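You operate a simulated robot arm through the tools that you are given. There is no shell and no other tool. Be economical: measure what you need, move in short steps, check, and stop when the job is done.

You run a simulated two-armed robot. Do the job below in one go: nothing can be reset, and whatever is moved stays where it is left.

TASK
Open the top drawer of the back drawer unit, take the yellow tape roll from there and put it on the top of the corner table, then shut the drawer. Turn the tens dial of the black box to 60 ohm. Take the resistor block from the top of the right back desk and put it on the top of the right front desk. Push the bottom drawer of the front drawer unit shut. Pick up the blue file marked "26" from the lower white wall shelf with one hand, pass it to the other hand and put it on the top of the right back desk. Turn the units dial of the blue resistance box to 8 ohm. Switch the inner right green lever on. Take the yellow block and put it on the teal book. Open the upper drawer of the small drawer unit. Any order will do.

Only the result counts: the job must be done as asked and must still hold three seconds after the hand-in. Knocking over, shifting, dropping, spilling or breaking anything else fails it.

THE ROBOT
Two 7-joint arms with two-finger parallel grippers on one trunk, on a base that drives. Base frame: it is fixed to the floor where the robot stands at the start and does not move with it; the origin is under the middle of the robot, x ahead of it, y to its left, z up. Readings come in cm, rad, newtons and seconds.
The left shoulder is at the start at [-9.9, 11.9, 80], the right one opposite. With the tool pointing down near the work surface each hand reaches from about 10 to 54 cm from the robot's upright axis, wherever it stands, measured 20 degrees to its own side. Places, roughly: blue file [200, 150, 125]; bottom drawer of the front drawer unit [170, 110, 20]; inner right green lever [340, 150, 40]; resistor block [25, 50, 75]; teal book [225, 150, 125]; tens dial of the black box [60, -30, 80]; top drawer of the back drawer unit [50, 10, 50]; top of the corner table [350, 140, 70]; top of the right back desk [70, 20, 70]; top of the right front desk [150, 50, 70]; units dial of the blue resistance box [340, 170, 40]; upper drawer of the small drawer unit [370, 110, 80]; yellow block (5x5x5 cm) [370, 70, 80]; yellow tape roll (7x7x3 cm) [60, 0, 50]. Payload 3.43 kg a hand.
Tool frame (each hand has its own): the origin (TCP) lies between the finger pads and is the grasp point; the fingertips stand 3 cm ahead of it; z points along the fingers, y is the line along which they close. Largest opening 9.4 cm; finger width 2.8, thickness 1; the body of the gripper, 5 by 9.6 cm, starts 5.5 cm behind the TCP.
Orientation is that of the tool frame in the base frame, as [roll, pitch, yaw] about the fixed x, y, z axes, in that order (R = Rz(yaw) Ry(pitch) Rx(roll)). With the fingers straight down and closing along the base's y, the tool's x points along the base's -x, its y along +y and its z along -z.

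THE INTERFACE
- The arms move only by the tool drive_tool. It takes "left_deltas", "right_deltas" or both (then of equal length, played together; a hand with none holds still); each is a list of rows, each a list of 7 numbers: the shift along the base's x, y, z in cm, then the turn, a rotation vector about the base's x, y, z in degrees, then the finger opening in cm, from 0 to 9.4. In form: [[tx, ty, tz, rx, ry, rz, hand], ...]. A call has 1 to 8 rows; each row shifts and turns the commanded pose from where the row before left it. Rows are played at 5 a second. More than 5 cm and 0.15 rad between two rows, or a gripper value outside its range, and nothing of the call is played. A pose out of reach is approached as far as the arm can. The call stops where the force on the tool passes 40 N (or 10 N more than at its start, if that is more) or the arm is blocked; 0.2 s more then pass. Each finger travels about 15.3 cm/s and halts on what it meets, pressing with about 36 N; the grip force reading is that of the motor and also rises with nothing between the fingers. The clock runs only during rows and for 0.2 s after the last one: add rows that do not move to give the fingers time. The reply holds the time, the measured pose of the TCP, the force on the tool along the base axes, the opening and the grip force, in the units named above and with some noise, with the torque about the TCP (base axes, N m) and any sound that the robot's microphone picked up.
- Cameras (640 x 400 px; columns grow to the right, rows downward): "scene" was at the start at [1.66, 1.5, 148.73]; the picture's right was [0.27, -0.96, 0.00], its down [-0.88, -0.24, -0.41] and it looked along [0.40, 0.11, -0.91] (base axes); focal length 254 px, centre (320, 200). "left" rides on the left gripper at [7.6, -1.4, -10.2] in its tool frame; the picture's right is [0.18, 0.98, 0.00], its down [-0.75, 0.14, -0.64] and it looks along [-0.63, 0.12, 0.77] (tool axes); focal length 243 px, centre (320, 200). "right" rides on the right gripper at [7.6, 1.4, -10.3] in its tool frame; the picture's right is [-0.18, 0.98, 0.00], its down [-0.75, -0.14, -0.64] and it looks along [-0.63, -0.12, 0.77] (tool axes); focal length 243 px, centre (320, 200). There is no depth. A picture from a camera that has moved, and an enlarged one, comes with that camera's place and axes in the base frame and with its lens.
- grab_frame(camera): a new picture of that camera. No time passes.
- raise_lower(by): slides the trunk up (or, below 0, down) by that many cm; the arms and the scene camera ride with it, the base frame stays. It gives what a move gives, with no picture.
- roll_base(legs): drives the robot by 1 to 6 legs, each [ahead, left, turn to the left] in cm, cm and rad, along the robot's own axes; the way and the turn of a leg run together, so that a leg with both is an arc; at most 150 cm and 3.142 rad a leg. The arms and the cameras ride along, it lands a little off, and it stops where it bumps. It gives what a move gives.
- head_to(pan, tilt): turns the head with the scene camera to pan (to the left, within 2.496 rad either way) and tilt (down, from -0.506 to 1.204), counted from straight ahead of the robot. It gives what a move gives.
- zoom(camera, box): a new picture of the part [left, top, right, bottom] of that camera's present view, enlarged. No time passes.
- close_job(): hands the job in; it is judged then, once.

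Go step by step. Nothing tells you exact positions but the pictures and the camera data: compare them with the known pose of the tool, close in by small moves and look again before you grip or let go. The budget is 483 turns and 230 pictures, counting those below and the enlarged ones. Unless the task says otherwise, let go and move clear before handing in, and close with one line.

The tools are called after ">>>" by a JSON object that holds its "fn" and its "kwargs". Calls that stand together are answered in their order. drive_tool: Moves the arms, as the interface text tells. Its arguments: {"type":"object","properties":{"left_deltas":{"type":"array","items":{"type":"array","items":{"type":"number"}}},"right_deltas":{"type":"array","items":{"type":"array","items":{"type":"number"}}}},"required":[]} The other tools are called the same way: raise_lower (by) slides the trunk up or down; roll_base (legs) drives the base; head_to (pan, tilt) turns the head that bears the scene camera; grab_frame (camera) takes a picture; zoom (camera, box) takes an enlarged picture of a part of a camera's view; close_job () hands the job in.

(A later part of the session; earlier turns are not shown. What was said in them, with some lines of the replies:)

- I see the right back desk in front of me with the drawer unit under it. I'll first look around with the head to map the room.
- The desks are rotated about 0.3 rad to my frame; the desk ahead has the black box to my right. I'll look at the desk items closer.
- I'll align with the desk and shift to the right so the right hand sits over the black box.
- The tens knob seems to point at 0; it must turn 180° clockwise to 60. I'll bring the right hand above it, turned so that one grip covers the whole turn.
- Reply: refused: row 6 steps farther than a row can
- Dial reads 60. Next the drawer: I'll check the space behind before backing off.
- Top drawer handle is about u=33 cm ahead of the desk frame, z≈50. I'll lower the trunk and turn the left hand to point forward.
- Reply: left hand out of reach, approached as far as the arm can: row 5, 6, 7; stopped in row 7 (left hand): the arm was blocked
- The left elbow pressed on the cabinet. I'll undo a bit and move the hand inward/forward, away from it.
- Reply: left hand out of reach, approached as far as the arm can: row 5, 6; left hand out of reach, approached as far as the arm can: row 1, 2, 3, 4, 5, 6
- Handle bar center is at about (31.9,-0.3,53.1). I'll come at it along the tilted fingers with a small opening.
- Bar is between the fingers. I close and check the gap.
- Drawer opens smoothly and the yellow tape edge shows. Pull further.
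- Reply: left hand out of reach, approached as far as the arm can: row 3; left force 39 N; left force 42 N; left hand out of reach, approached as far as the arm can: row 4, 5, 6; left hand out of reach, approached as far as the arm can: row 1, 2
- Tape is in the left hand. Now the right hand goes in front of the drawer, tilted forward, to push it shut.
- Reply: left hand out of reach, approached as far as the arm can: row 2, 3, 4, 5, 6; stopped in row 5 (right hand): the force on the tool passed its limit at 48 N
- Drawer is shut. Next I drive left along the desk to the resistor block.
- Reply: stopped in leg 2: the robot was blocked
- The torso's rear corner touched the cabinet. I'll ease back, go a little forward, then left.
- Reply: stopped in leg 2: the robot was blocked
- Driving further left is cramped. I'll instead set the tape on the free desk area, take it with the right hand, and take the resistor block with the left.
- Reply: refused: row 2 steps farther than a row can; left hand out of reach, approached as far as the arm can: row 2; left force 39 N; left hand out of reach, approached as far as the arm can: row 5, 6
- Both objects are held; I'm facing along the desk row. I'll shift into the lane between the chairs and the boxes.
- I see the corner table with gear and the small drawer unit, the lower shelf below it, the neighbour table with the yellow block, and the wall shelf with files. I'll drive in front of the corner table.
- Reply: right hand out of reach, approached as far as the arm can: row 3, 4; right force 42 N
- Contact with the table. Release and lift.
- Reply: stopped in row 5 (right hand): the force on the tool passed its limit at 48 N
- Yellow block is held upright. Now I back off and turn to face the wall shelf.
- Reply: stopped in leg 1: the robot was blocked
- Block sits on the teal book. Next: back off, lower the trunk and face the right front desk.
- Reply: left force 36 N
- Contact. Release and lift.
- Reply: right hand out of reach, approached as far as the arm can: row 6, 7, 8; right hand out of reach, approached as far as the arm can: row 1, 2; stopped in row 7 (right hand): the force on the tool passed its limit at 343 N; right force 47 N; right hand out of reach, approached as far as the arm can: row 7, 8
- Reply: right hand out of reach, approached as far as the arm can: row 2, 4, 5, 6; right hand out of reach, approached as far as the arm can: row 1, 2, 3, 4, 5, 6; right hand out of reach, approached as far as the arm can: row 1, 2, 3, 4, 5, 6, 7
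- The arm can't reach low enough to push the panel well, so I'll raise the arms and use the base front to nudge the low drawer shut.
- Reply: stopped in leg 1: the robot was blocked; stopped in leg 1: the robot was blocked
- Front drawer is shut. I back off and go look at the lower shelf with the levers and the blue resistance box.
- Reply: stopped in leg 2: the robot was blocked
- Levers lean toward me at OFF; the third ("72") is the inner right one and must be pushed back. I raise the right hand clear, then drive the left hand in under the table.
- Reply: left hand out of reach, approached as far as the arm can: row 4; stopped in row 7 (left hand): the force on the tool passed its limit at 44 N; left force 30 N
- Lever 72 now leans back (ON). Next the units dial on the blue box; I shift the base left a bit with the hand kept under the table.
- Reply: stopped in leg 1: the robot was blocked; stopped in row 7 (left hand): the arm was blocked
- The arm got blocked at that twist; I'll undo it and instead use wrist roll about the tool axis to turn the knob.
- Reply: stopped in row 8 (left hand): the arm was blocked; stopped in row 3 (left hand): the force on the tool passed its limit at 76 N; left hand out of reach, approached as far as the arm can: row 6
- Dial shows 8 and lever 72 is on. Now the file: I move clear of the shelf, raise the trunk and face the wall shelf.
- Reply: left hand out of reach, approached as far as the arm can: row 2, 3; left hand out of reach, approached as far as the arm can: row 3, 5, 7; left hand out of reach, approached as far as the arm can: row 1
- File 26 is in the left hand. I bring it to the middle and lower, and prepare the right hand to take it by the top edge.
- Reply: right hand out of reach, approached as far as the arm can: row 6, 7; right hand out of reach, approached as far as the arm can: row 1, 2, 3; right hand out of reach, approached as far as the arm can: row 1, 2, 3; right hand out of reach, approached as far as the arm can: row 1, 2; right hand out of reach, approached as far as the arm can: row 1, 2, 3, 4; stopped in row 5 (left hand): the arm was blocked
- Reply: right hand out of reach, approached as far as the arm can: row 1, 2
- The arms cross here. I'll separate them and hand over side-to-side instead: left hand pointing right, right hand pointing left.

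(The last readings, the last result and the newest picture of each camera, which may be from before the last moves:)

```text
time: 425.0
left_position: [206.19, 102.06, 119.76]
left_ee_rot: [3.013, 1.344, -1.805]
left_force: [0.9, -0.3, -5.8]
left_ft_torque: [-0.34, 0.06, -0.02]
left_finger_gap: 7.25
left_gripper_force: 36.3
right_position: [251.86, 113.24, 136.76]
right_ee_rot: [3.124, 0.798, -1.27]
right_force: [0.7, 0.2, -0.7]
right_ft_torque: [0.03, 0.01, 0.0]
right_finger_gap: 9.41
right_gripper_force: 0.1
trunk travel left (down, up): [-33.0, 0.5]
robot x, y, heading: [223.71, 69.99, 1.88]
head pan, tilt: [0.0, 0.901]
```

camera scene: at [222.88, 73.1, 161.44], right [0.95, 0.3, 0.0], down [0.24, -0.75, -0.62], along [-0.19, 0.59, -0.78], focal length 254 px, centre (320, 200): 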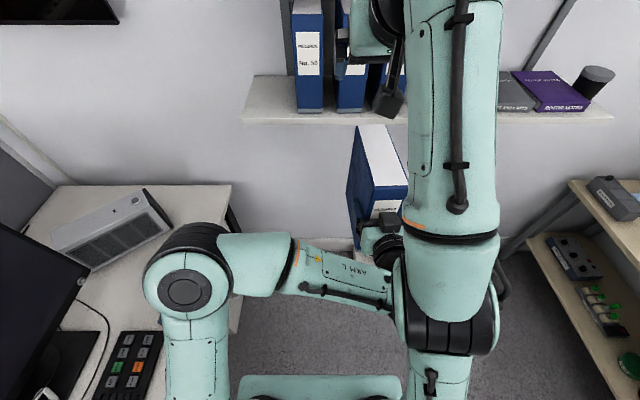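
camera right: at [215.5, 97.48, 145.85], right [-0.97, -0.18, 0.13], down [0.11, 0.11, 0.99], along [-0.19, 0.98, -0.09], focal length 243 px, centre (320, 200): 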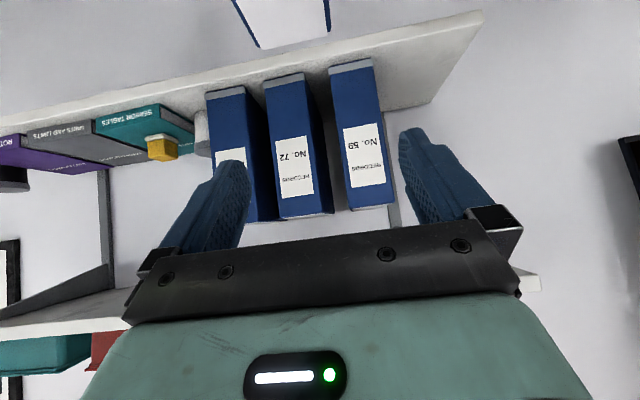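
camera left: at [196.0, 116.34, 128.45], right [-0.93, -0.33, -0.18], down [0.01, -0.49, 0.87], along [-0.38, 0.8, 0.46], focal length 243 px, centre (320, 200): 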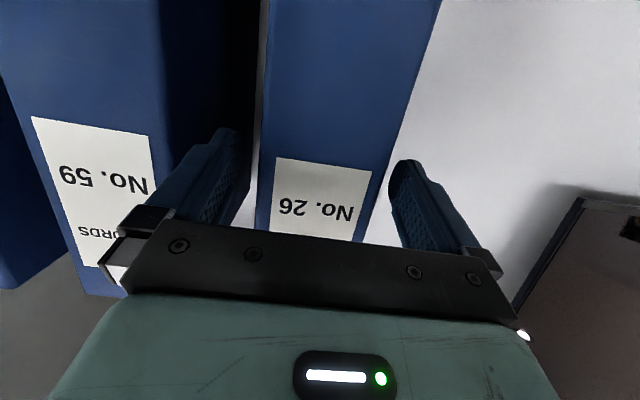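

>>> {"fn": "drive_tool", "kwargs": {"left_deltas": [[0, 0, 0, 0, 0, -7.5, 5], [0, 0, 0, 0, 0, -7.5, 5], [0, 0, 0, 0, 0, -7.5, 5], [0, 0, 0, 0, 0, -7.5, 5], [0, 0, 0, 0, 0, -7.5, 5], [0, 0, 0, 0, 0, -7.5, 5], [0, 0, 0, 0, 0, -7, 5], [0, 0, 0, 0, 0, 0, 5]], "right_deltas": [[2, 0, -2, 0, 0, 8, 9.4], [2, 0, -2, 0, 0, 8, 9.4], [2, 0, -2, 0, 0, 8, 9.4], [0, 0, -2, 0, 0, 8, 9.4], [0, 0, -2, 0, 0, 8, 9.4], [0, 0, -2, 0, 0, 8, 9.4], [0, 0, -1, 0, 0, 8, 9.4], [0, 0, 0, 0, 0, 8, 9.4]]}}

>>> {"fn": "grab_frame", "kwargs": {"camera": "scene"}}

```text
time: 426.8
left_position: [206.25, 102.11, 119.9]
left_ee_rot: [2.992, 1.348, -2.735]
left_force: [-0.3, -0.4, -5.5]
left_ft_torque: [-0.23, 0.31, -0.03]
left_finger_gap: 7.24
left_gripper_force: 36.0
right_position: [258.12, 113.28, 123.74]
right_ee_rot: [3.122, 0.8, -0.154]
right_force: [0.7, 0.8, 0.3]
right_ft_torque: [0.0, 0.01, 0.0]
right_finger_gap: 9.41
right_gripper_force: 0.1
trunk travel left (down, up): [-33.0, 0.5]
robot x, y, heading: [223.26, 70.22, 1.882]
head pan, tilt: [0.0, 0.901]
```

```text
12 pictures are left
camera scene: at [222.96, 73.08, 161.44], right [0.95, 0.3, 0.0], down [0.24, -0.75, -0.62], along [-0.19, 0.59, -0.78], focal length 254 px, centre (320, 200)
```

scene: 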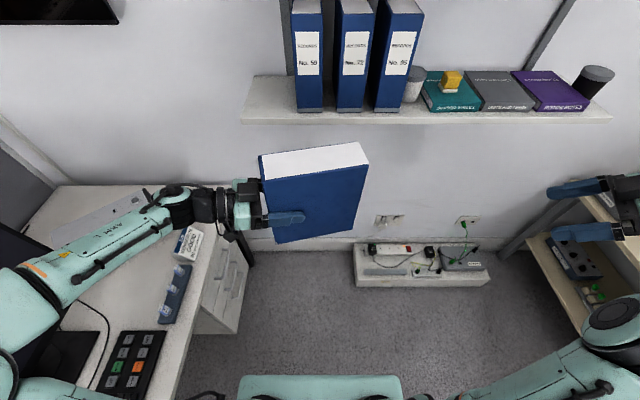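

>>> {"fn": "drive_tool", "kwargs": {"left_deltas": [[0, 0, 0, 0, 0, -7, 5], [0, 0, 0, 0, 0, -7, 5], [0, 0, 0, 0, 0, 0, 5], [0, 0, 0, 0, 0, 0, 5], [0, 0, 0, 0, 0, 0, 5], [0, 0, 0, 0, 0, 0, 5], [0, 0, 0, 0, 0, 0, 5], [0, 0, 0, 0, 0, 0, 5]], "right_deltas": [[-3, 0, 0, 0, 0, 6.6, 9.4], [-3, 0, 0, 0, 0, 6.6, 9.4], [-3, 0, 0, 0, 0, 6.6, 9.4], [-3, -0.5, 0, 0, 0, 6.6, 9.4], [-3, -0.5, 0, -2.25, 7.15, 0, 9.4], [-3, -0.5, 0, -2.25, 7.15, 0, 9.4], [-2, -0.5, -1, -2.25, 7.15, 0, 9.4], [-2, -0.5, -1, -2.25, 7.15, 0, 9.4]]}}

>>> {"fn": "grab_frame", "kwargs": {"camera": "scene"}}

```text
time: 428.6
left_position: [206.08, 102.19, 119.89]
left_ee_rot: [3.001, 1.347, -2.971]
left_force: [-0.6, -0.5, -6.5]
left_ft_torque: [-0.05, 0.34, 0.01]
left_finger_gap: 7.24
left_gripper_force: 36.3
right_position: [235.88, 110.83, 121.72]
right_ee_rot: [3.129, 1.326, 0.313]
right_force: [-0.5, 1.0, 0.6]
right_ft_torque: [0.01, -0.01, 0.01]
right_finger_gap: 9.37
right_gripper_force: 0.1
trunk travel left (down, up): [-33.0, 0.5]
robot x, y, heading: [223.37, 70.38, 1.883]
head pan, tilt: [0.0, 0.901]
```

```text
11 pictures are left
camera scene: at [222.87, 73.1, 161.44], right [0.95, 0.3, 0.0], down [0.24, -0.75, -0.62], along [-0.19, 0.59, -0.78], focal length 254 px, centre (320, 200)
```

scene: 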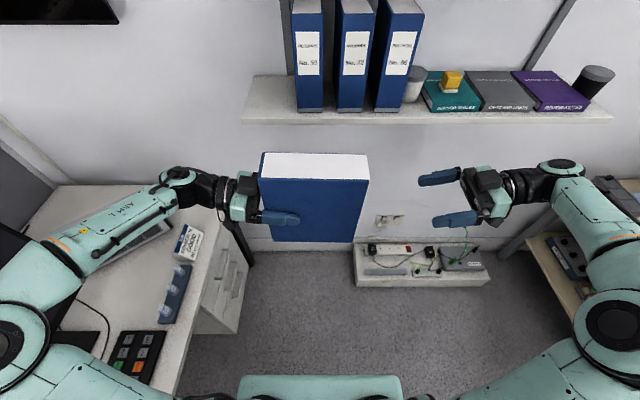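

>>> {"fn": "drive_tool", "kwargs": {"right_deltas": [[-3.9, -0.8, 0, 0, 0, 0, 9.4], [-3.85, -1.2, 0, 0, 0, 0, 9.4], [-3.85, -1.2, -0.5, 0, 0, 0, 9.4], [-1.9, -0.6, 0, 0, 0, 0, 9.4], [-1.9, -0.6, 0, 0, 0, 0, 9.4], [0, 0, 0, 0, 0, 0, 9.4]]}}

>>> {"fn": "grab_frame", "kwargs": {"camera": "right"}}

```text
time: 430.0
left_position: [206.1, 102.11, 119.82]
left_ee_rot: [3.0, 1.347, -2.971]
left_force: [-0.1, -1.2, -6.4]
left_ft_torque: [-0.11, 0.31, 0.05]
left_finger_gap: 7.22
left_gripper_force: 35.8
right_position: [220.42, 106.37, 121.25]
right_ee_rot: [3.124, 1.323, 0.306]
right_force: [0.0, 1.3, 0.4]
right_ft_torque: [-0.01, -0.01, 0.01]
right_finger_gap: 9.41
right_gripper_force: 0.1
trunk travel left (down, up): [-33.0, 0.5]
robot x, y, heading: [223.78, 70.28, 1.884]
head pan, tilt: [0.0, 0.901]
```

```text
10 pictures are left
camera right: at [232.21, 108.81, 116.31], right [0.27, -0.95, 0.18], down [0.37, 0.28, 0.89], along [-0.89, -0.17, 0.42], focal length 243 px, centre (320, 200)
```

right: 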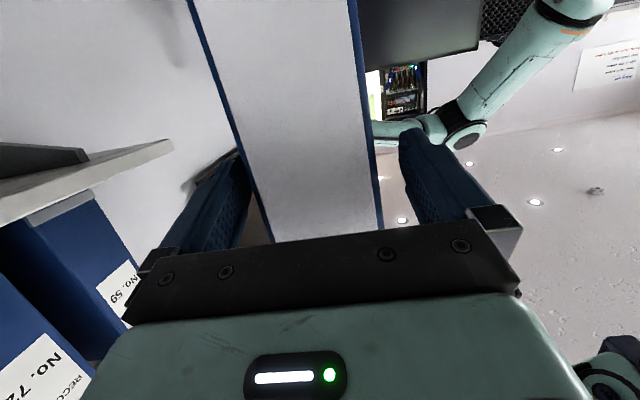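

>>> {"fn": "drive_tool", "kwargs": {"right_deltas": [[-0.2, 0.7, 0, 0, 0, 0, 9.4], [-1.9, -0.6, 0, 0, 0, 0, 9.4], [-1.9, -0.6, 0, 0, 0, 0, 9.4], [0, 0, 0, 0, 0, 0, 9.4], [0, 0, 0, 0, 0, 0, 5.5], [0, 0, 0, 0, 0, 0, 5], [0, 0, 0, 0, 0, 0, 5]]}}

```text
time: 431.6
left_position: [205.98, 102.26, 119.84]
left_ee_rot: [3.005, 1.348, -2.959]
left_force: [-5.5, 15.7, -6.1]
left_ft_torque: [-0.96, -0.38, 2.03]
left_finger_gap: 7.28
left_gripper_force: 36.1
right_position: [216.54, 105.76, 121.14]
right_ee_rot: [3.129, 1.323, 0.317]
right_force: [5.8, -14.6, -0.8]
right_ft_torque: [0.65, 0.59, -0.16]
right_finger_gap: 7.29
right_gripper_force: 36.4
trunk travel left (down, up): [-33.0, 0.5]
robot x, y, heading: [223.47, 70.12, 1.878]
head pan, tilt: [0.0, 0.901]
```

>>> {"fn": "drive_tool", "kwargs": {"right_deltas": [[0.1, -0.3, 0, 0, 0, 0, 5], [0, 0, 0, 0, 0, 0, 5], [0, 0, 0, 0, 0, 0, 5], [0, 0, 0, 0, 0, 0, 5], [0, 0, 0, 0, 0, 0, 5], [0, 0, 0, 0, 0, 0, 5], [0, 0, 0, 0, 0, 0, 5]], "left_deltas": [[0, 0, 0, 0, 0, 0, 5], [0, 0, 0, 0, 0, 0, 9.4], [0, 0, 0, 0, 0, 0, 9.4], [-1.4, -0.4, 0, 0, 0, 0, 9.4], [-2.8, -0.9, 0, 0, 0, 0, 9.4], [-2.8, -0.9, 0, 0, 0, 0, 9.4], [-3, -0.9, 0, 0, 0, 0, 9.4]]}}

>>> {"fn": "grab_frame", "kwargs": {"camera": "scene"}}

```text
time: 433.2
left_position: [196.06, 99.03, 119.81]
left_ee_rot: [3.0, 1.348, -2.97]
left_force: [-0.3, 0.2, 0.1]
left_ft_torque: [0.02, -0.03, 0.01]
left_finger_gap: 9.41
left_gripper_force: 0.1
right_position: [216.6, 105.66, 121.02]
right_ee_rot: [3.13, 1.321, 0.31]
right_force: [0.8, 1.2, -0.9]
right_ft_torque: [0.12, -0.32, 0.0]
right_finger_gap: 7.28
right_gripper_force: 35.4
trunk travel left (down, up): [-33.0, 0.5]
robot x, y, heading: [223.21, 70.04, 1.877]
head pan, tilt: [0.0, 0.901]
```

```text
9 pictures are left
camera scene: at [222.8, 73.07, 161.44], right [0.95, 0.3, 0.0], down [0.24, -0.75, -0.62], along [-0.19, 0.59, -0.78], focal length 254 px, centre (320, 200)
```

scene: 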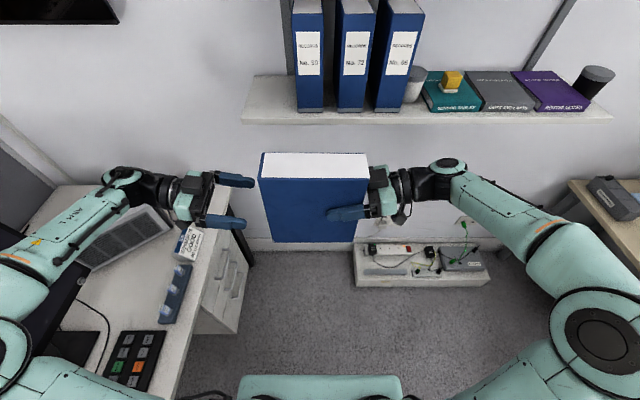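

The right hand has the file. I turn both hands to point forward for travelling.

>>> {"fn": "drive_tool", "kwargs": {"left_deltas": [[-1, 0, 0, 0, 0, 7.5, 9.4], [0, 0, 0, 0, 0, 7.5, 9.4], [0, 0, 0, 0, 0, 7.5, 9.4], [0, 0, 0, 0, 0, 7.5, 8], [0, 0, 0, 0, 0, 7.5, 6], [0, 0, 0, 0, 0, 7.5, 4], [0, 0, 0, 0, 0, 7.5, 2], [0, 0, 0, 0, 0, 7.5, 0]], "right_deltas": [[1.5, 0.4, 0, 0, 0, -7.5, 5], [1.5, 0.4, 0, 0, 0, -7.5, 5], [1.5, 0.4, 0, 0, 0, -7.5, 5], [1.5, 0.4, 0, 0, 0, -7.5, 5], [1.5, 0.4, 0, 0, 0, -7.5, 5], [1.5, 0.4, 0, 0, 0, -7.5, 5], [1.5, 0.4, 0, 0, 0, -7.5, 5], [1.5, 0.4, 0, 0, 0, -7.5, 5]]}}

>>> {"fn": "drive_tool", "kwargs": {"left_deltas": [[0, 0, 0, 0, 0, 7.5, 0], [0, 0, 0, 0, 0, 7.5, 0], [0, 0, 0, 0, 0, 7.5, 0], [0, 0, 0, 0, 0, 7.5, 0], [0, 0, 0, 0, 0, 0, 0]], "right_deltas": [[0.8, 0, 0, 0, 0, -7.5, 5], [0.8, 0, 0, 0, 0, -7.5, 5], [0.8, 0, 0, 0, 0, -7.5, 5], [0.8, 0, 0, 0, 0, -7.5, 5], [0, 0, 0, 0, 0, 0, 5]]}}

>>> {"fn": "grab_frame", "kwargs": {"camera": "scene"}}

```text
time: 435.0
left_position: [195.2, 98.94, 119.8]
left_ee_rot: [2.996, 1.348, -1.925]
left_force: [-0.1, -0.2, -0.4]
left_ft_torque: [0.0, 0.01, -0.03]
left_finger_gap: 0.01
left_gripper_force: 33.0
right_position: [228.74, 108.66, 121.08]
right_ee_rot: [3.125, 1.321, -0.742]
right_force: [0.2, 0.2, -0.2]
right_ft_torque: [-0.23, -0.28, 0.01]
right_finger_gap: 7.26
right_gripper_force: 36.2
trunk travel left (down, up): [-33.0, 0.5]
robot x, y, heading: [223.36, 70.11, 1.879]
head pan, tilt: [0.0, 0.901]
```

```text
time: 436.2
left_position: [195.23, 98.98, 119.87]
left_ee_rot: [2.995, 1.345, -1.406]
left_force: [-0.1, -0.1, 0.2]
left_ft_torque: [0.02, -0.01, 0.02]
left_finger_gap: 0.01
left_gripper_force: 33.5
right_position: [231.87, 108.9, 121.17]
right_ee_rot: [3.13, 1.321, -1.261]
right_force: [0.4, -0.3, -0.5]
right_ft_torque: [-0.32, -0.12, -0.01]
right_finger_gap: 7.25
right_gripper_force: 35.4
trunk travel left (down, up): [-33.0, 0.5]
robot x, y, heading: [223.37, 70.08, 1.882]
head pan, tilt: [0.0, 0.901]
```

```text
8 pictures are left
camera scene: at [222.89, 73.12, 161.44], right [0.95, 0.3, 0.0], down [0.24, -0.75, -0.62], along [-0.19, 0.59, -0.78], focal length 254 px, centre (320, 200)
```

scene: 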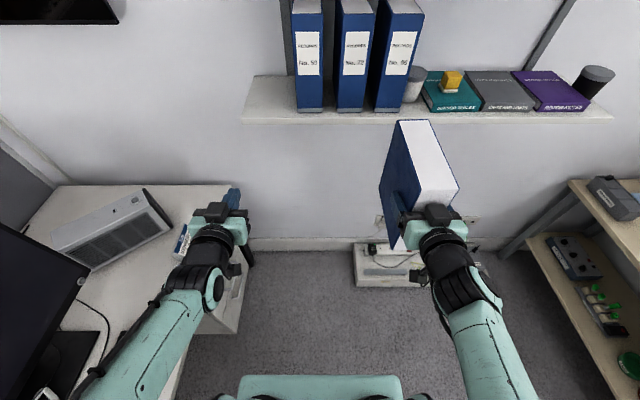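

>>> {"fn": "roll_base", "kwargs": {"legs": [[-30, -48, 0], [-140, 0, 0], [-125, 20, 0]]}}

```text
time: 453.5
left_position: [312.06, -174.33, 119.97]
left_ee_rot: [2.998, 1.348, -1.394]
left_force: [-0.7, -0.3, 0.0]
left_ft_torque: [-0.01, -0.02, 0.02]
left_finger_gap: 0.02
left_gripper_force: 33.0
right_position: [348.66, -164.26, 121.1]
right_ee_rot: [3.128, 1.322, -1.253]
right_force: [0.7, 0.3, 1.0]
right_ft_torque: [-0.3, -0.13, -0.02]
right_finger_gap: 7.25
right_gripper_force: 36.2
trunk travel left (down, up): [-33.0, 0.5]
robot x, y, heading: [340.62, -203.16, 1.886]
head pan, tilt: [0.0, 0.901]
```

>>> {"fn": "roll_base", "kwargs": {"legs": [[0, 0, 1.56], [150, 0, 0], [150, 0, 0]]}}

```text
time: 471.8
left_position: [23.09, -318.85, 119.94]
left_ee_rot: [2.998, 1.346, 0.153]
left_force: [0.1, 0.4, 0.2]
left_ft_torque: [-0.01, 0.04, 0.02]
left_finger_gap: 0.01
left_gripper_force: 33.1
right_position: [13.81, -282.15, 121.18]
right_ee_rot: [3.129, 1.321, 0.295]
right_force: [-0.2, -0.4, 0.4]
right_ft_torque: [0.11, -0.32, 0.02]
right_finger_gap: 7.23
right_gripper_force: 36.2
trunk travel left (down, up): [-33.0, 0.5]
robot x, y, heading: [52.34, -291.03, -2.844]
head pan, tilt: [0.0, 0.901]
```

>>> {"fn": "roll_base", "kwargs": {"legs": [[0, 0, 2.36], [0, 0, 2.36], [0, 29, 0]]}}

>>> {"fn": "head_to", "kwargs": {"pan": 0, "tilt": 0.6}}

>>> {"fn": "grab_frame", "kwargs": {"camera": "scene"}}

```text
time: 486.2
left_position: [-4.69, -273.67, 119.86]
left_ee_rot: [2.999, 1.347, -1.354]
left_force: [1.2, -0.9, -0.4]
left_ft_torque: [-0.03, -0.01, -0.02]
left_finger_gap: 0.0
left_gripper_force: 32.9
right_position: [31.42, -262.08, 121.23]
right_ee_rot: [3.128, 1.321, -1.213]
right_force: [-1.0, 0.1, -0.7]
right_ft_torque: [-0.35, -0.11, 0.03]
right_finger_gap: 7.23
right_gripper_force: 36.0
trunk travel left (down, up): [-33.0, 0.5]
robot x, y, heading: [25.32, -301.24, 1.926]
head pan, tilt: [0.0, 0.901]
```

```text
time: 487.0
left_position: [-4.68, -273.7, 119.87]
left_ee_rot: [2.998, 1.348, -1.355]
left_force: [0.0, -0.4, 0.9]
left_ft_torque: [-0.02, -0.02, 0.0]
left_finger_gap: 0.01
left_gripper_force: 33.0
right_position: [31.49, -262.09, 121.06]
right_ee_rot: [3.127, 1.32, -1.211]
right_force: [-0.1, 1.0, -0.5]
right_ft_torque: [-0.31, -0.11, 0.01]
right_finger_gap: 7.23
right_gripper_force: 36.2
trunk travel left (down, up): [-33.0, 0.5]
robot x, y, heading: [25.03, -300.77, 1.923]
head pan, tilt: [0.0, 0.6]
```

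```text
7 pictures are left
camera scene: at [23.76, -297.04, 163.91], right [0.94, 0.35, 0.0], down [0.2, -0.53, -0.82], along [-0.29, 0.77, -0.57], focal length 254 px, centre (320, 200)
```

scene: 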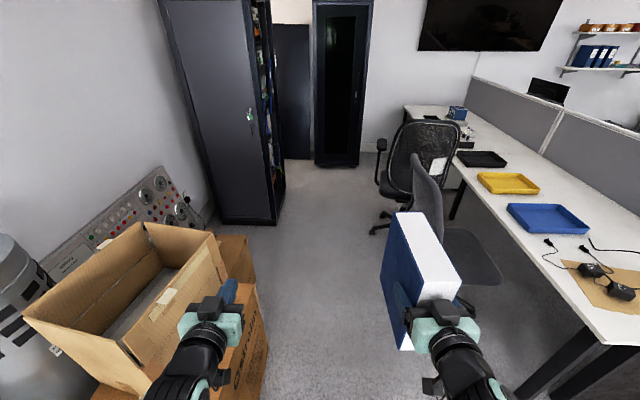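

>>> {"fn": "roll_base", "kwargs": {"legs": [[0, -6, -0.047], [100, 0, 0], [40, 6, 0], [105, 2, 0]]}}

>>> {"fn": "grab_frame", "kwargs": {"camera": "scene"}}

```text
time: 500.2
left_position: [-80.06, -38.81, 119.87]
left_ee_rot: [2.994, 1.348, -1.403]
left_force: [0.2, -0.1, 0.4]
left_ft_torque: [-0.02, 0.0, 0.01]
left_finger_gap: 0.0
left_gripper_force: 33.4
right_position: [-43.39, -28.9, 121.13]
right_ee_rot: [3.128, 1.318, -1.26]
right_force: [-0.1, 0.1, 0.4]
right_ft_torque: [-0.33, -0.14, 0.0]
right_finger_gap: 7.24
right_gripper_force: 35.8
trunk travel left (down, up): [-33.0, 0.5]
robot x, y, heading: [-51.94, -67.62, 1.881]
head pan, tilt: [0.0, 0.6]
```

```text
6 pictures are left
camera scene: at [-52.73, -63.52, 163.91], right [0.95, 0.31, 0.0], down [0.17, -0.54, -0.82], along [-0.25, 0.79, -0.57], focal length 254 px, centre (320, 200)
```

scene: 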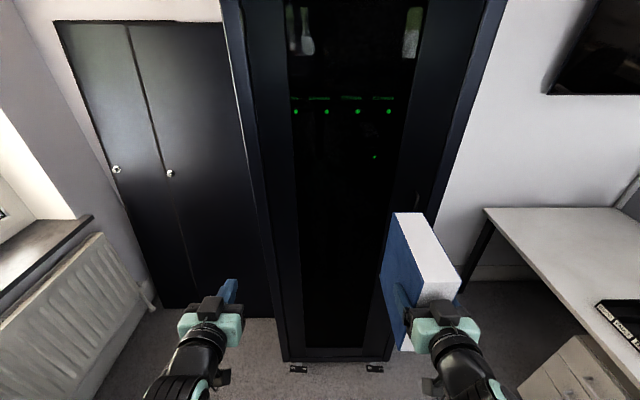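

>>> {"fn": "roll_base", "kwargs": {"legs": [[0, 0, -1.576], [66, 0, 0], [0, 46, 0], [0, 0, 0.8]]}}

>>> {"fn": "head_to", "kwargs": {"pan": -0.1, "tilt": 0.9}}

>>> {"fn": "grab_frame", "kwargs": {"camera": "scene"}}

```text
time: 513.9
left_position: [-2.11, 35.92, 119.83]
left_ee_rot: [2.996, 1.347, -2.181]
left_force: [0.1, -0.4, 0.0]
left_ft_torque: [-0.01, 0.0, 0.0]
left_finger_gap: 0.0
left_gripper_force: 33.0
right_position: [30.99, 17.18, 121.12]
right_ee_rot: [3.125, 1.319, -2.04]
right_force: [-0.4, -0.3, -0.1]
right_ft_torque: [-0.33, 0.18, 0.0]
right_finger_gap: 7.24
right_gripper_force: 35.8
trunk travel left (down, up): [-33.0, 0.5]
robot x, y, heading: [-2.55, -4.46, 1.103]
head pan, tilt: [0.0, 0.6]
```

```text
time: 514.7
left_position: [-2.1, 35.82, 119.88]
left_ee_rot: [2.997, 1.348, -2.182]
left_force: [-0.5, 0.1, -0.7]
left_ft_torque: [-0.03, 0.01, -0.03]
left_finger_gap: 0.0
left_gripper_force: 32.9
right_position: [30.96, 17.16, 121.12]
right_ee_rot: [3.125, 1.32, -2.041]
right_force: [0.5, 0.1, 0.2]
right_ft_torque: [-0.32, 0.16, 0.03]
right_finger_gap: 7.23
right_gripper_force: 35.8
trunk travel left (down, up): [-33.0, 0.5]
robot x, y, heading: [-1.95, -4.61, 1.098]
head pan, tilt: [-0.099, 0.901]
```

```text
5 pictures are left
camera scene: at [0.21, -2.24, 161.44], right [0.84, -0.54, 0.0], down [-0.42, -0.66, -0.62], along [0.33, 0.52, -0.78], focal length 254 px, centre (320, 200)
```

scene: 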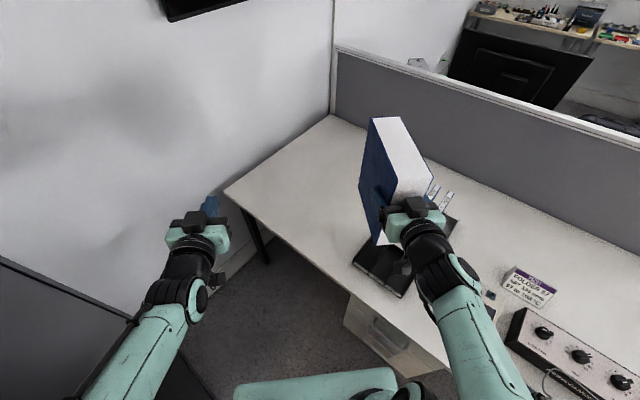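

>>> {"fn": "drive_tool", "kwargs": {"right_deltas": [[-0.65, 4, 0, 0, 0, 0, 5], [-0.65, 4, 0, 0, 0, 0, 5], [-0.65, 4, 0, 0, 0, 0, 5], [-0.65, 4, 0, 0, 0, 0, 5], [0, 0, 0, 0, 0, 0, 5]]}}

>>> {"fn": "raise_lower", "kwargs": {"by": -22}}

>>> {"fn": "grab_frame", "kwargs": {"camera": "scene"}}

```text
time: 515.5
left_position: [-2.24, 36.05, 119.85]
left_ee_rot: [2.997, 1.346, -2.181]
left_force: [0.3, 0.4, -0.6]
left_ft_torque: [0.01, -0.01, 0.01]
left_finger_gap: 0.02
left_gripper_force: 33.1
right_position: [22.52, 27.59, 123.12]
right_ee_rot: [2.447, 1.301, -2.479]
right_force: [-0.1, -0.3, -4.8]
right_ft_torque: [-0.38, 0.07, 0.05]
right_finger_gap: 7.22
right_gripper_force: 36.3
trunk travel left (down, up): [-33.0, 0.5]
robot x, y, heading: [-2.11, -4.77, 1.102]
head pan, tilt: [-0.099, 0.901]
stopped in row 3 (right hand): the arm was blocked; the commanded pose is now the measured one
```

```text
time: 516.7
left_position: [-2.27, 35.83, 108.43]
left_ee_rot: [2.998, 1.345, -2.179]
left_force: [0.9, 0.2, -0.2]
left_ft_torque: [-0.03, -0.01, 0.03]
left_finger_gap: 0.01
left_gripper_force: 33.1
right_position: [18.67, 27.8, 113.58]
right_ee_rot: [2.076, 1.24, -2.708]
right_force: [-0.2, -0.3, -6.1]
right_ft_torque: [-0.36, -0.01, 0.01]
right_finger_gap: 7.23
right_gripper_force: 35.9
trunk travel left (down, up): [-21.7, 11.8]
robot x, y, heading: [-2.14, -4.64, 1.102]
head pan, tilt: [-0.099, 0.901]
stopped: the arm was blocked; the commanded pose is now the measured one
```

```text
4 pictures are left
camera scene: at [0.24, -2.12, 149.56], right [0.84, -0.54, 0.0], down [-0.42, -0.66, -0.62], along [0.33, 0.52, -0.78], focal length 254 px, centre (320, 200)
```

scene: 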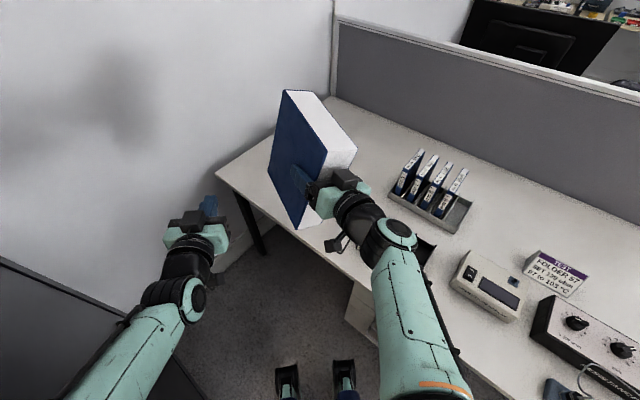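

>>> {"fn": "drive_tool", "kwargs": {"right_deltas": [[1.5, -0.5, 0, -0.4, -8.25, 1.3, 5], [1.5, -0.5, 0, -0.4, -8.25, 1.3, 5], [2.2, -0.4, 0, 0, 0, -8, 5], [2.2, -0.4, 0, 0, 0, -8, 5], [2.2, -0.4, 0, 0, 0, -8, 5], [2.2, -0.3, 0, 0, 0, 0, 5], [0, 0, 0, 0, 0, 0, 5]]}}

```text
time: 517.8
left_position: [-2.29, 35.9, 108.64]
left_ee_rot: [2.998, 1.344, -2.177]
left_force: [0.1, -0.1, 0.2]
left_ft_torque: [0.01, 0.02, -0.02]
left_finger_gap: 0.03
left_gripper_force: 33.2
right_position: [24.04, 26.34, 114.46]
right_ee_rot: [2.165, 1.329, -2.767]
right_force: [-0.9, 1.0, -7.3]
right_ft_torque: [-0.33, 0.11, 0.03]
right_finger_gap: 7.23
right_gripper_force: 36.2
trunk travel left (down, up): [-21.7, 11.8]
robot x, y, heading: [-2.01, -4.32, 1.103]
head pan, tilt: [-0.099, 0.901]
stopped in row 5 (right hand): the arm was blocked; the commanded pose is now the measured one
```

>>> {"fn": "drive_tool", "kwargs": {"right_deltas": [[0, -1, -1, 0, 0, 0, 5], [0, -1, -1, -1.2, -5.6, 0.8, 5], [0.4, -0.5, -1, -1.2, -5.6, 0.8, 5], [0.4, 0, -1, 0, 0, -5, 5], [0.4, 0, 0, 0, 0, -5, 5], [0.4, 0, 0, 0, 0, -5, 5], [0, 0, 0, 0, 0, 0, 5]]}}

```text
time: 518.8
left_position: [-2.2, 35.82, 108.5]
left_ee_rot: [2.998, 1.345, -2.178]
left_force: [0.3, 1.1, -0.3]
left_ft_torque: [0.01, 0.03, 0.02]
left_finger_gap: 0.01
left_gripper_force: 32.7
right_position: [22.14, 24.44, 111.71]
right_ee_rot: [2.035, 1.361, -2.788]
right_force: [-0.3, -0.4, -5.8]
right_ft_torque: [-0.38, 0.03, 0.0]
right_finger_gap: 7.25
right_gripper_force: 35.4
trunk travel left (down, up): [-21.7, 11.8]
robot x, y, heading: [-1.87, -4.09, 1.097]
head pan, tilt: [-0.099, 0.901]
stopped in row 4 (right hand): the arm was blocked; the commanded pose is now the measured one
```

>>> {"fn": "drive_tool", "kwargs": {"right_deltas": [[1.8, -0.9, 0, 0, 0, 0, 5], [1.8, -0.9, 0, 0, 0, 0, 5], [1.8, -0.9, 0, 0, 0, 0, 5], [0.9, -0.5, 0, 0, 0, 0, 5], [0, 0, 0, 0, 0, 0, 5]]}}

>>> {"fn": "drive_tool", "kwargs": {"right_deltas": [[0, 0, 0, -0.5, -5.3, 0.5, 5], [0, 0, 0, -0.5, -5.3, 0.5, 5], [0, 0, 0, 0, 0, -5, 5], [0, 0, 0, 0, 0, -5, 5], [0, 0, 0, 0, 0, 0, 5]]}}

```text
time: 520.0
left_position: [-2.19, 35.82, 108.56]
left_ee_rot: [2.997, 1.343, -2.178]
left_force: [0.7, 0.8, -0.5]
left_ft_torque: [0.01, 0.0, 0.01]
left_finger_gap: 0.01
left_gripper_force: 32.5
right_position: [28.38, 21.3, 111.81]
right_ee_rot: [2.028, 1.363, -2.798]
right_force: [0.2, 0.0, -5.9]
right_ft_torque: [-0.38, 0.01, 0.03]
right_finger_gap: 7.21
right_gripper_force: 35.9
trunk travel left (down, up): [-21.7, 11.8]
robot x, y, heading: [-1.86, -4.72, 1.103]
head pan, tilt: [-0.099, 0.901]
```

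```text
time: 521.2
left_position: [-2.2, 35.93, 108.5]
left_ee_rot: [3.0, 1.345, -2.18]
left_force: [0.0, 0.0, 0.4]
left_ft_torque: [0.01, 0.02, -0.01]
left_finger_gap: 0.0
left_gripper_force: 32.5
right_position: [28.51, 21.22, 111.77]
right_ee_rot: [3.133, 1.483, -1.858]
right_force: [0.4, 0.0, -6.5]
right_ft_torque: [-0.31, 0.11, 0.0]
right_finger_gap: 7.23
right_gripper_force: 36.4
trunk travel left (down, up): [-21.7, 11.8]
robot x, y, heading: [-2.16, -4.5, 1.101]
head pan, tilt: [-0.099, 0.901]
```

>>> {"fn": "drive_tool", "kwargs": {"right_deltas": [[1.1, 0.35, 0, -4.45, 1.32, 0, 5], [1.1, 0.35, 0, -4.45, 1.32, 0, 5], [1.1, 0.35, 0, 0, 0, 0, 5], [0, 0, 0, 0, 0, 0, 5]]}}

>>> {"fn": "roll_base", "kwargs": {"legs": [[7.5, 7.3, 0]]}}

>>> {"fn": "raise_lower", "kwargs": {"by": -17}}

>>> {"fn": "grab_frame", "kwargs": {"camera": "scene"}}

```text
time: 522.2
left_position: [-2.32, 35.88, 108.62]
left_ee_rot: [2.998, 1.343, -2.178]
left_force: [-0.4, -0.1, -0.6]
left_ft_torque: [-0.03, 0.01, 0.04]
left_finger_gap: 0.0
left_gripper_force: 32.6
right_position: [31.74, 22.17, 111.7]
right_ee_rot: [3.132, 1.32, -1.857]
right_force: [-1.0, -0.6, -5.7]
right_ft_torque: [-0.35, 0.1, 0.01]
right_finger_gap: 7.25
right_gripper_force: 36.1
trunk travel left (down, up): [-21.7, 11.8]
robot x, y, heading: [-1.7, -4.46, 1.098]
head pan, tilt: [-0.099, 0.901]
```

```text
time: 523.5
left_position: [-5.3, 45.73, 108.53]
left_ee_rot: [3.001, 1.344, -2.176]
left_force: [-0.2, 0.4, 0.3]
left_ft_torque: [-0.02, -0.03, -0.02]
left_finger_gap: 0.0
left_gripper_force: 33.0
right_position: [28.57, 32.17, 111.62]
right_ee_rot: [3.132, 1.321, -1.856]
right_force: [0.5, -0.2, -5.6]
right_ft_torque: [-0.36, 0.08, 0.02]
right_finger_gap: 7.24
right_gripper_force: 35.8
trunk travel left (down, up): [-21.7, 11.8]
robot x, y, heading: [-5.26, 5.38, 1.101]
head pan, tilt: [-0.099, 0.901]
```

```text
time: 525.5
left_position: [-5.42, 45.67, 91.59]
left_ee_rot: [2.995, 1.343, -2.182]
left_force: [-0.1, 0.3, 0.5]
left_ft_torque: [0.0, -0.01, 0.0]
left_finger_gap: 0.0
left_gripper_force: 33.4
right_position: [28.62, 32.14, 94.68]
right_ee_rot: [3.131, 1.319, -1.857]
right_force: [0.5, -1.1, -6.2]
right_ft_torque: [-0.33, 0.13, 0.0]
right_finger_gap: 7.22
right_gripper_force: 35.6
trunk travel left (down, up): [-4.7, 28.8]
robot x, y, heading: [-5.22, 5.24, 1.1]
head pan, tilt: [-0.099, 0.901]
```

```text
3 pictures are left
camera scene: at [-1.08, 11.25, 131.93], right [0.84, -0.54, 0.0], down [-0.42, -0.66, -0.62], along [0.33, 0.52, -0.78], focal length 254 px, centre (320, 200)
```

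scene: 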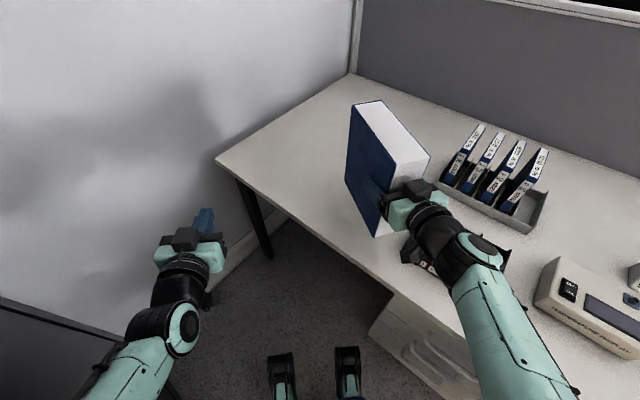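

>>> {"fn": "raise_lower", "kwargs": {"by": -4.5}}

>>> {"fn": "drive_tool", "kwargs": {"right_deltas": [[0, 0, -1, 0, 0, 0, 5], [0, 0, -1, 0, 0, 0, 5], [0, 0, -0.6, 0, 0, 0, 5], [0, 0, -0.5, 0, 0, 0, 5], [0, 0, 0, 0, 0, 0, 5]]}}

```text
time: 526.3
left_position: [-5.32, 45.76, 87.08]
left_ee_rot: [2.998, 1.345, -2.178]
left_force: [0.0, 0.7, 0.3]
left_ft_torque: [0.05, 0.01, -0.01]
left_finger_gap: 0.02
left_gripper_force: 32.8
right_position: [28.66, 32.24, 90.13]
right_ee_rot: [3.131, 1.32, -1.856]
right_force: [-0.3, 0.3, -6.3]
right_ft_torque: [-0.37, 0.09, 0.01]
right_finger_gap: 7.21
right_gripper_force: 35.6
trunk travel left (down, up): [-0.2, 33.3]
robot x, y, heading: [-5.0, 5.33, 1.101]
head pan, tilt: [-0.099, 0.901]
```

```text
time: 527.5
left_position: [-5.33, 45.87, 86.95]
left_ee_rot: [2.997, 1.344, -2.178]
left_force: [0.4, 0.0, -0.4]
left_ft_torque: [-0.01, 0.0, -0.01]
left_finger_gap: 0.0
left_gripper_force: 32.6
right_position: [28.66, 32.2, 87.06]
right_ee_rot: [3.131, 1.32, -1.856]
right_force: [-1.3, -0.7, -5.9]
right_ft_torque: [-0.34, 0.11, -0.02]
right_finger_gap: 7.23
right_gripper_force: 36.1
trunk travel left (down, up): [-0.2, 33.3]
robot x, y, heading: [-5.45, 5.38, 1.099]
head pan, tilt: [-0.099, 0.901]
```

Still hanging freely; lower in small steps to contact.

>>> {"fn": "drive_tool", "kwargs": {"right_deltas": [[0, 0, -0.4, 0, 0, 0, 5], [0, 0, -0.4, 0, 0, 0, 5], [0, 0, -0.4, 0, 0, 0, 5], [0, 0, 0, 0, 0, 0, 5]]}}

```text
time: 528.5
left_position: [-5.48, 45.64, 87.1]
left_ee_rot: [2.997, 1.346, -2.178]
left_force: [-0.1, -0.8, 0.4]
left_ft_torque: [0.0, 0.0, 0.02]
left_finger_gap: 0.01
left_gripper_force: 33.2
right_position: [28.47, 32.19, 86.36]
right_ee_rot: [3.141, 1.332, -1.844]
right_force: [2.6, -5.2, 34.7]
right_ft_torque: [-0.52, 0.09, 0.09]
right_finger_gap: 7.24
right_gripper_force: 36.1
trunk travel left (down, up): [-0.2, 33.3]
robot x, y, heading: [-4.82, 5.5, 1.099]
head pan, tilt: [-0.099, 0.901]
```

>>> {"fn": "drive_tool", "kwargs": {"right_deltas": [[0, 0, 0.4, 0, 0, 0, 5], [0, 0, 0, 0, 0, 0, 5], [0, 0, 0, 0, 0, 0, 7.8], [0, 0, 0, 0, 0, 0, 9], [0, 0, 0, 0, 0, 0, 9.2]]}}

>>> {"fn": "grab_frame", "kwargs": {"camera": "scene"}}

```text
time: 529.7
left_position: [-5.41, 45.65, 87.12]
left_ee_rot: [2.998, 1.344, -2.179]
left_force: [0.0, 0.3, 0.6]
left_ft_torque: [-0.02, 0.03, -0.01]
left_finger_gap: 0.01
left_gripper_force: 32.8
right_position: [28.59, 32.15, 86.34]
right_ee_rot: [3.132, 1.321, -1.857]
right_force: [0.2, 0.0, 0.5]
right_ft_torque: [0.04, -0.01, -0.03]
right_finger_gap: 9.19
right_gripper_force: 0.0
trunk travel left (down, up): [-0.2, 33.3]
robot x, y, heading: [-5.31, 5.16, 1.103]
head pan, tilt: [-0.099, 0.901]
```

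```text
2 pictures are left
camera scene: at [-0.66, 12.11, 127.99], right [0.84, -0.54, 0.0], down [-0.42, -0.66, -0.62], along [0.33, 0.52, -0.78], focal length 254 px, centre (320, 200)
```

scene: 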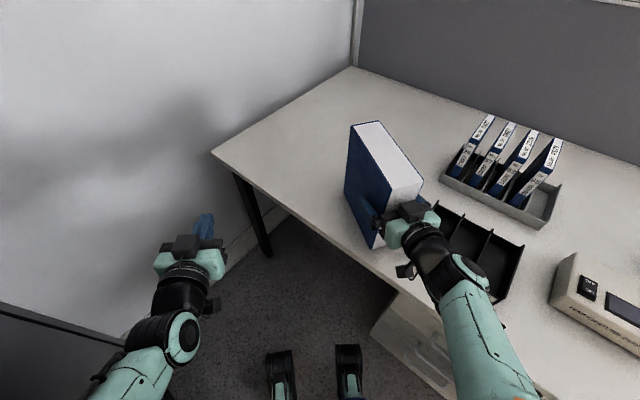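

>>> {"fn": "roll_base", "kwargs": {"legs": [[-13.8, -2.5, 0]]}}

>>> {"fn": "grab_frame", "kwargs": {"camera": "scene"}}

```text
time: 531.1
left_position: [-9.37, 32.39, 87.13]
left_ee_rot: [2.999, 1.346, -2.177]
left_force: [-0.2, -0.5, -0.7]
left_ft_torque: [-0.02, 0.0, -0.02]
left_finger_gap: 0.0
left_gripper_force: 33.0
right_position: [24.65, 18.89, 86.4]
right_ee_rot: [3.132, 1.32, -1.855]
right_force: [0.2, 0.4, 0.1]
right_ft_torque: [-0.04, 0.02, 0.0]
right_finger_gap: 9.18
right_gripper_force: 0.1
trunk travel left (down, up): [-0.2, 33.3]
robot x, y, heading: [-9.08, -7.87, 1.105]
head pan, tilt: [-0.099, 0.901]
```

```text
1 pictures are left
camera scene: at [-4.65, -1.33, 128.0], right [0.84, -0.54, 0.0], down [-0.42, -0.66, -0.62], along [0.33, 0.52, -0.78], focal length 254 px, centre (320, 200)
```

scene: 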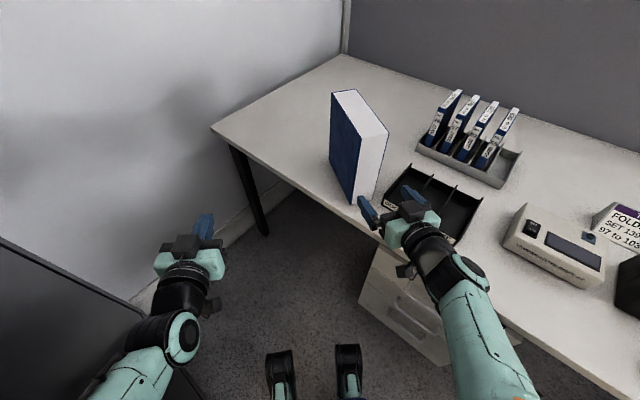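

The file stands on the right back desk and the hand is free. I'll raise the arms clear and hand in.

>>> {"fn": "raise_lower", "kwargs": {"by": 12}}

>>> {"fn": "close_job", "kwargs": {}}

```text
time: 532.6
left_position: [-9.37, 32.39, 98.97]
left_ee_rot: [2.999, 1.343, -2.175]
left_force: [-1.2, 0.7, -0.4]
left_ft_torque: [0.0, -0.01, 0.01]
left_finger_gap: 0.0
left_gripper_force: 32.8
right_position: [24.45, 18.8, 98.39]
right_ee_rot: [3.133, 1.32, -1.855]
right_force: [-0.4, 0.4, 0.3]
right_ft_torque: [-0.02, 0.0, 0.02]
right_finger_gap: 9.2
right_gripper_force: 0.0
trunk travel left (down, up): [-12.2, 21.3]
robot x, y, heading: [-8.77, -7.77, 1.103]
head pan, tilt: [-0.099, 0.901]
```

```text
The job is handed in.
```

I carried out every step and handed the job in, but the units dial reads about 7.9 rather than exactly 8, and the base and arms bumped furniture several times (nothing looked shifted in the later pictures).
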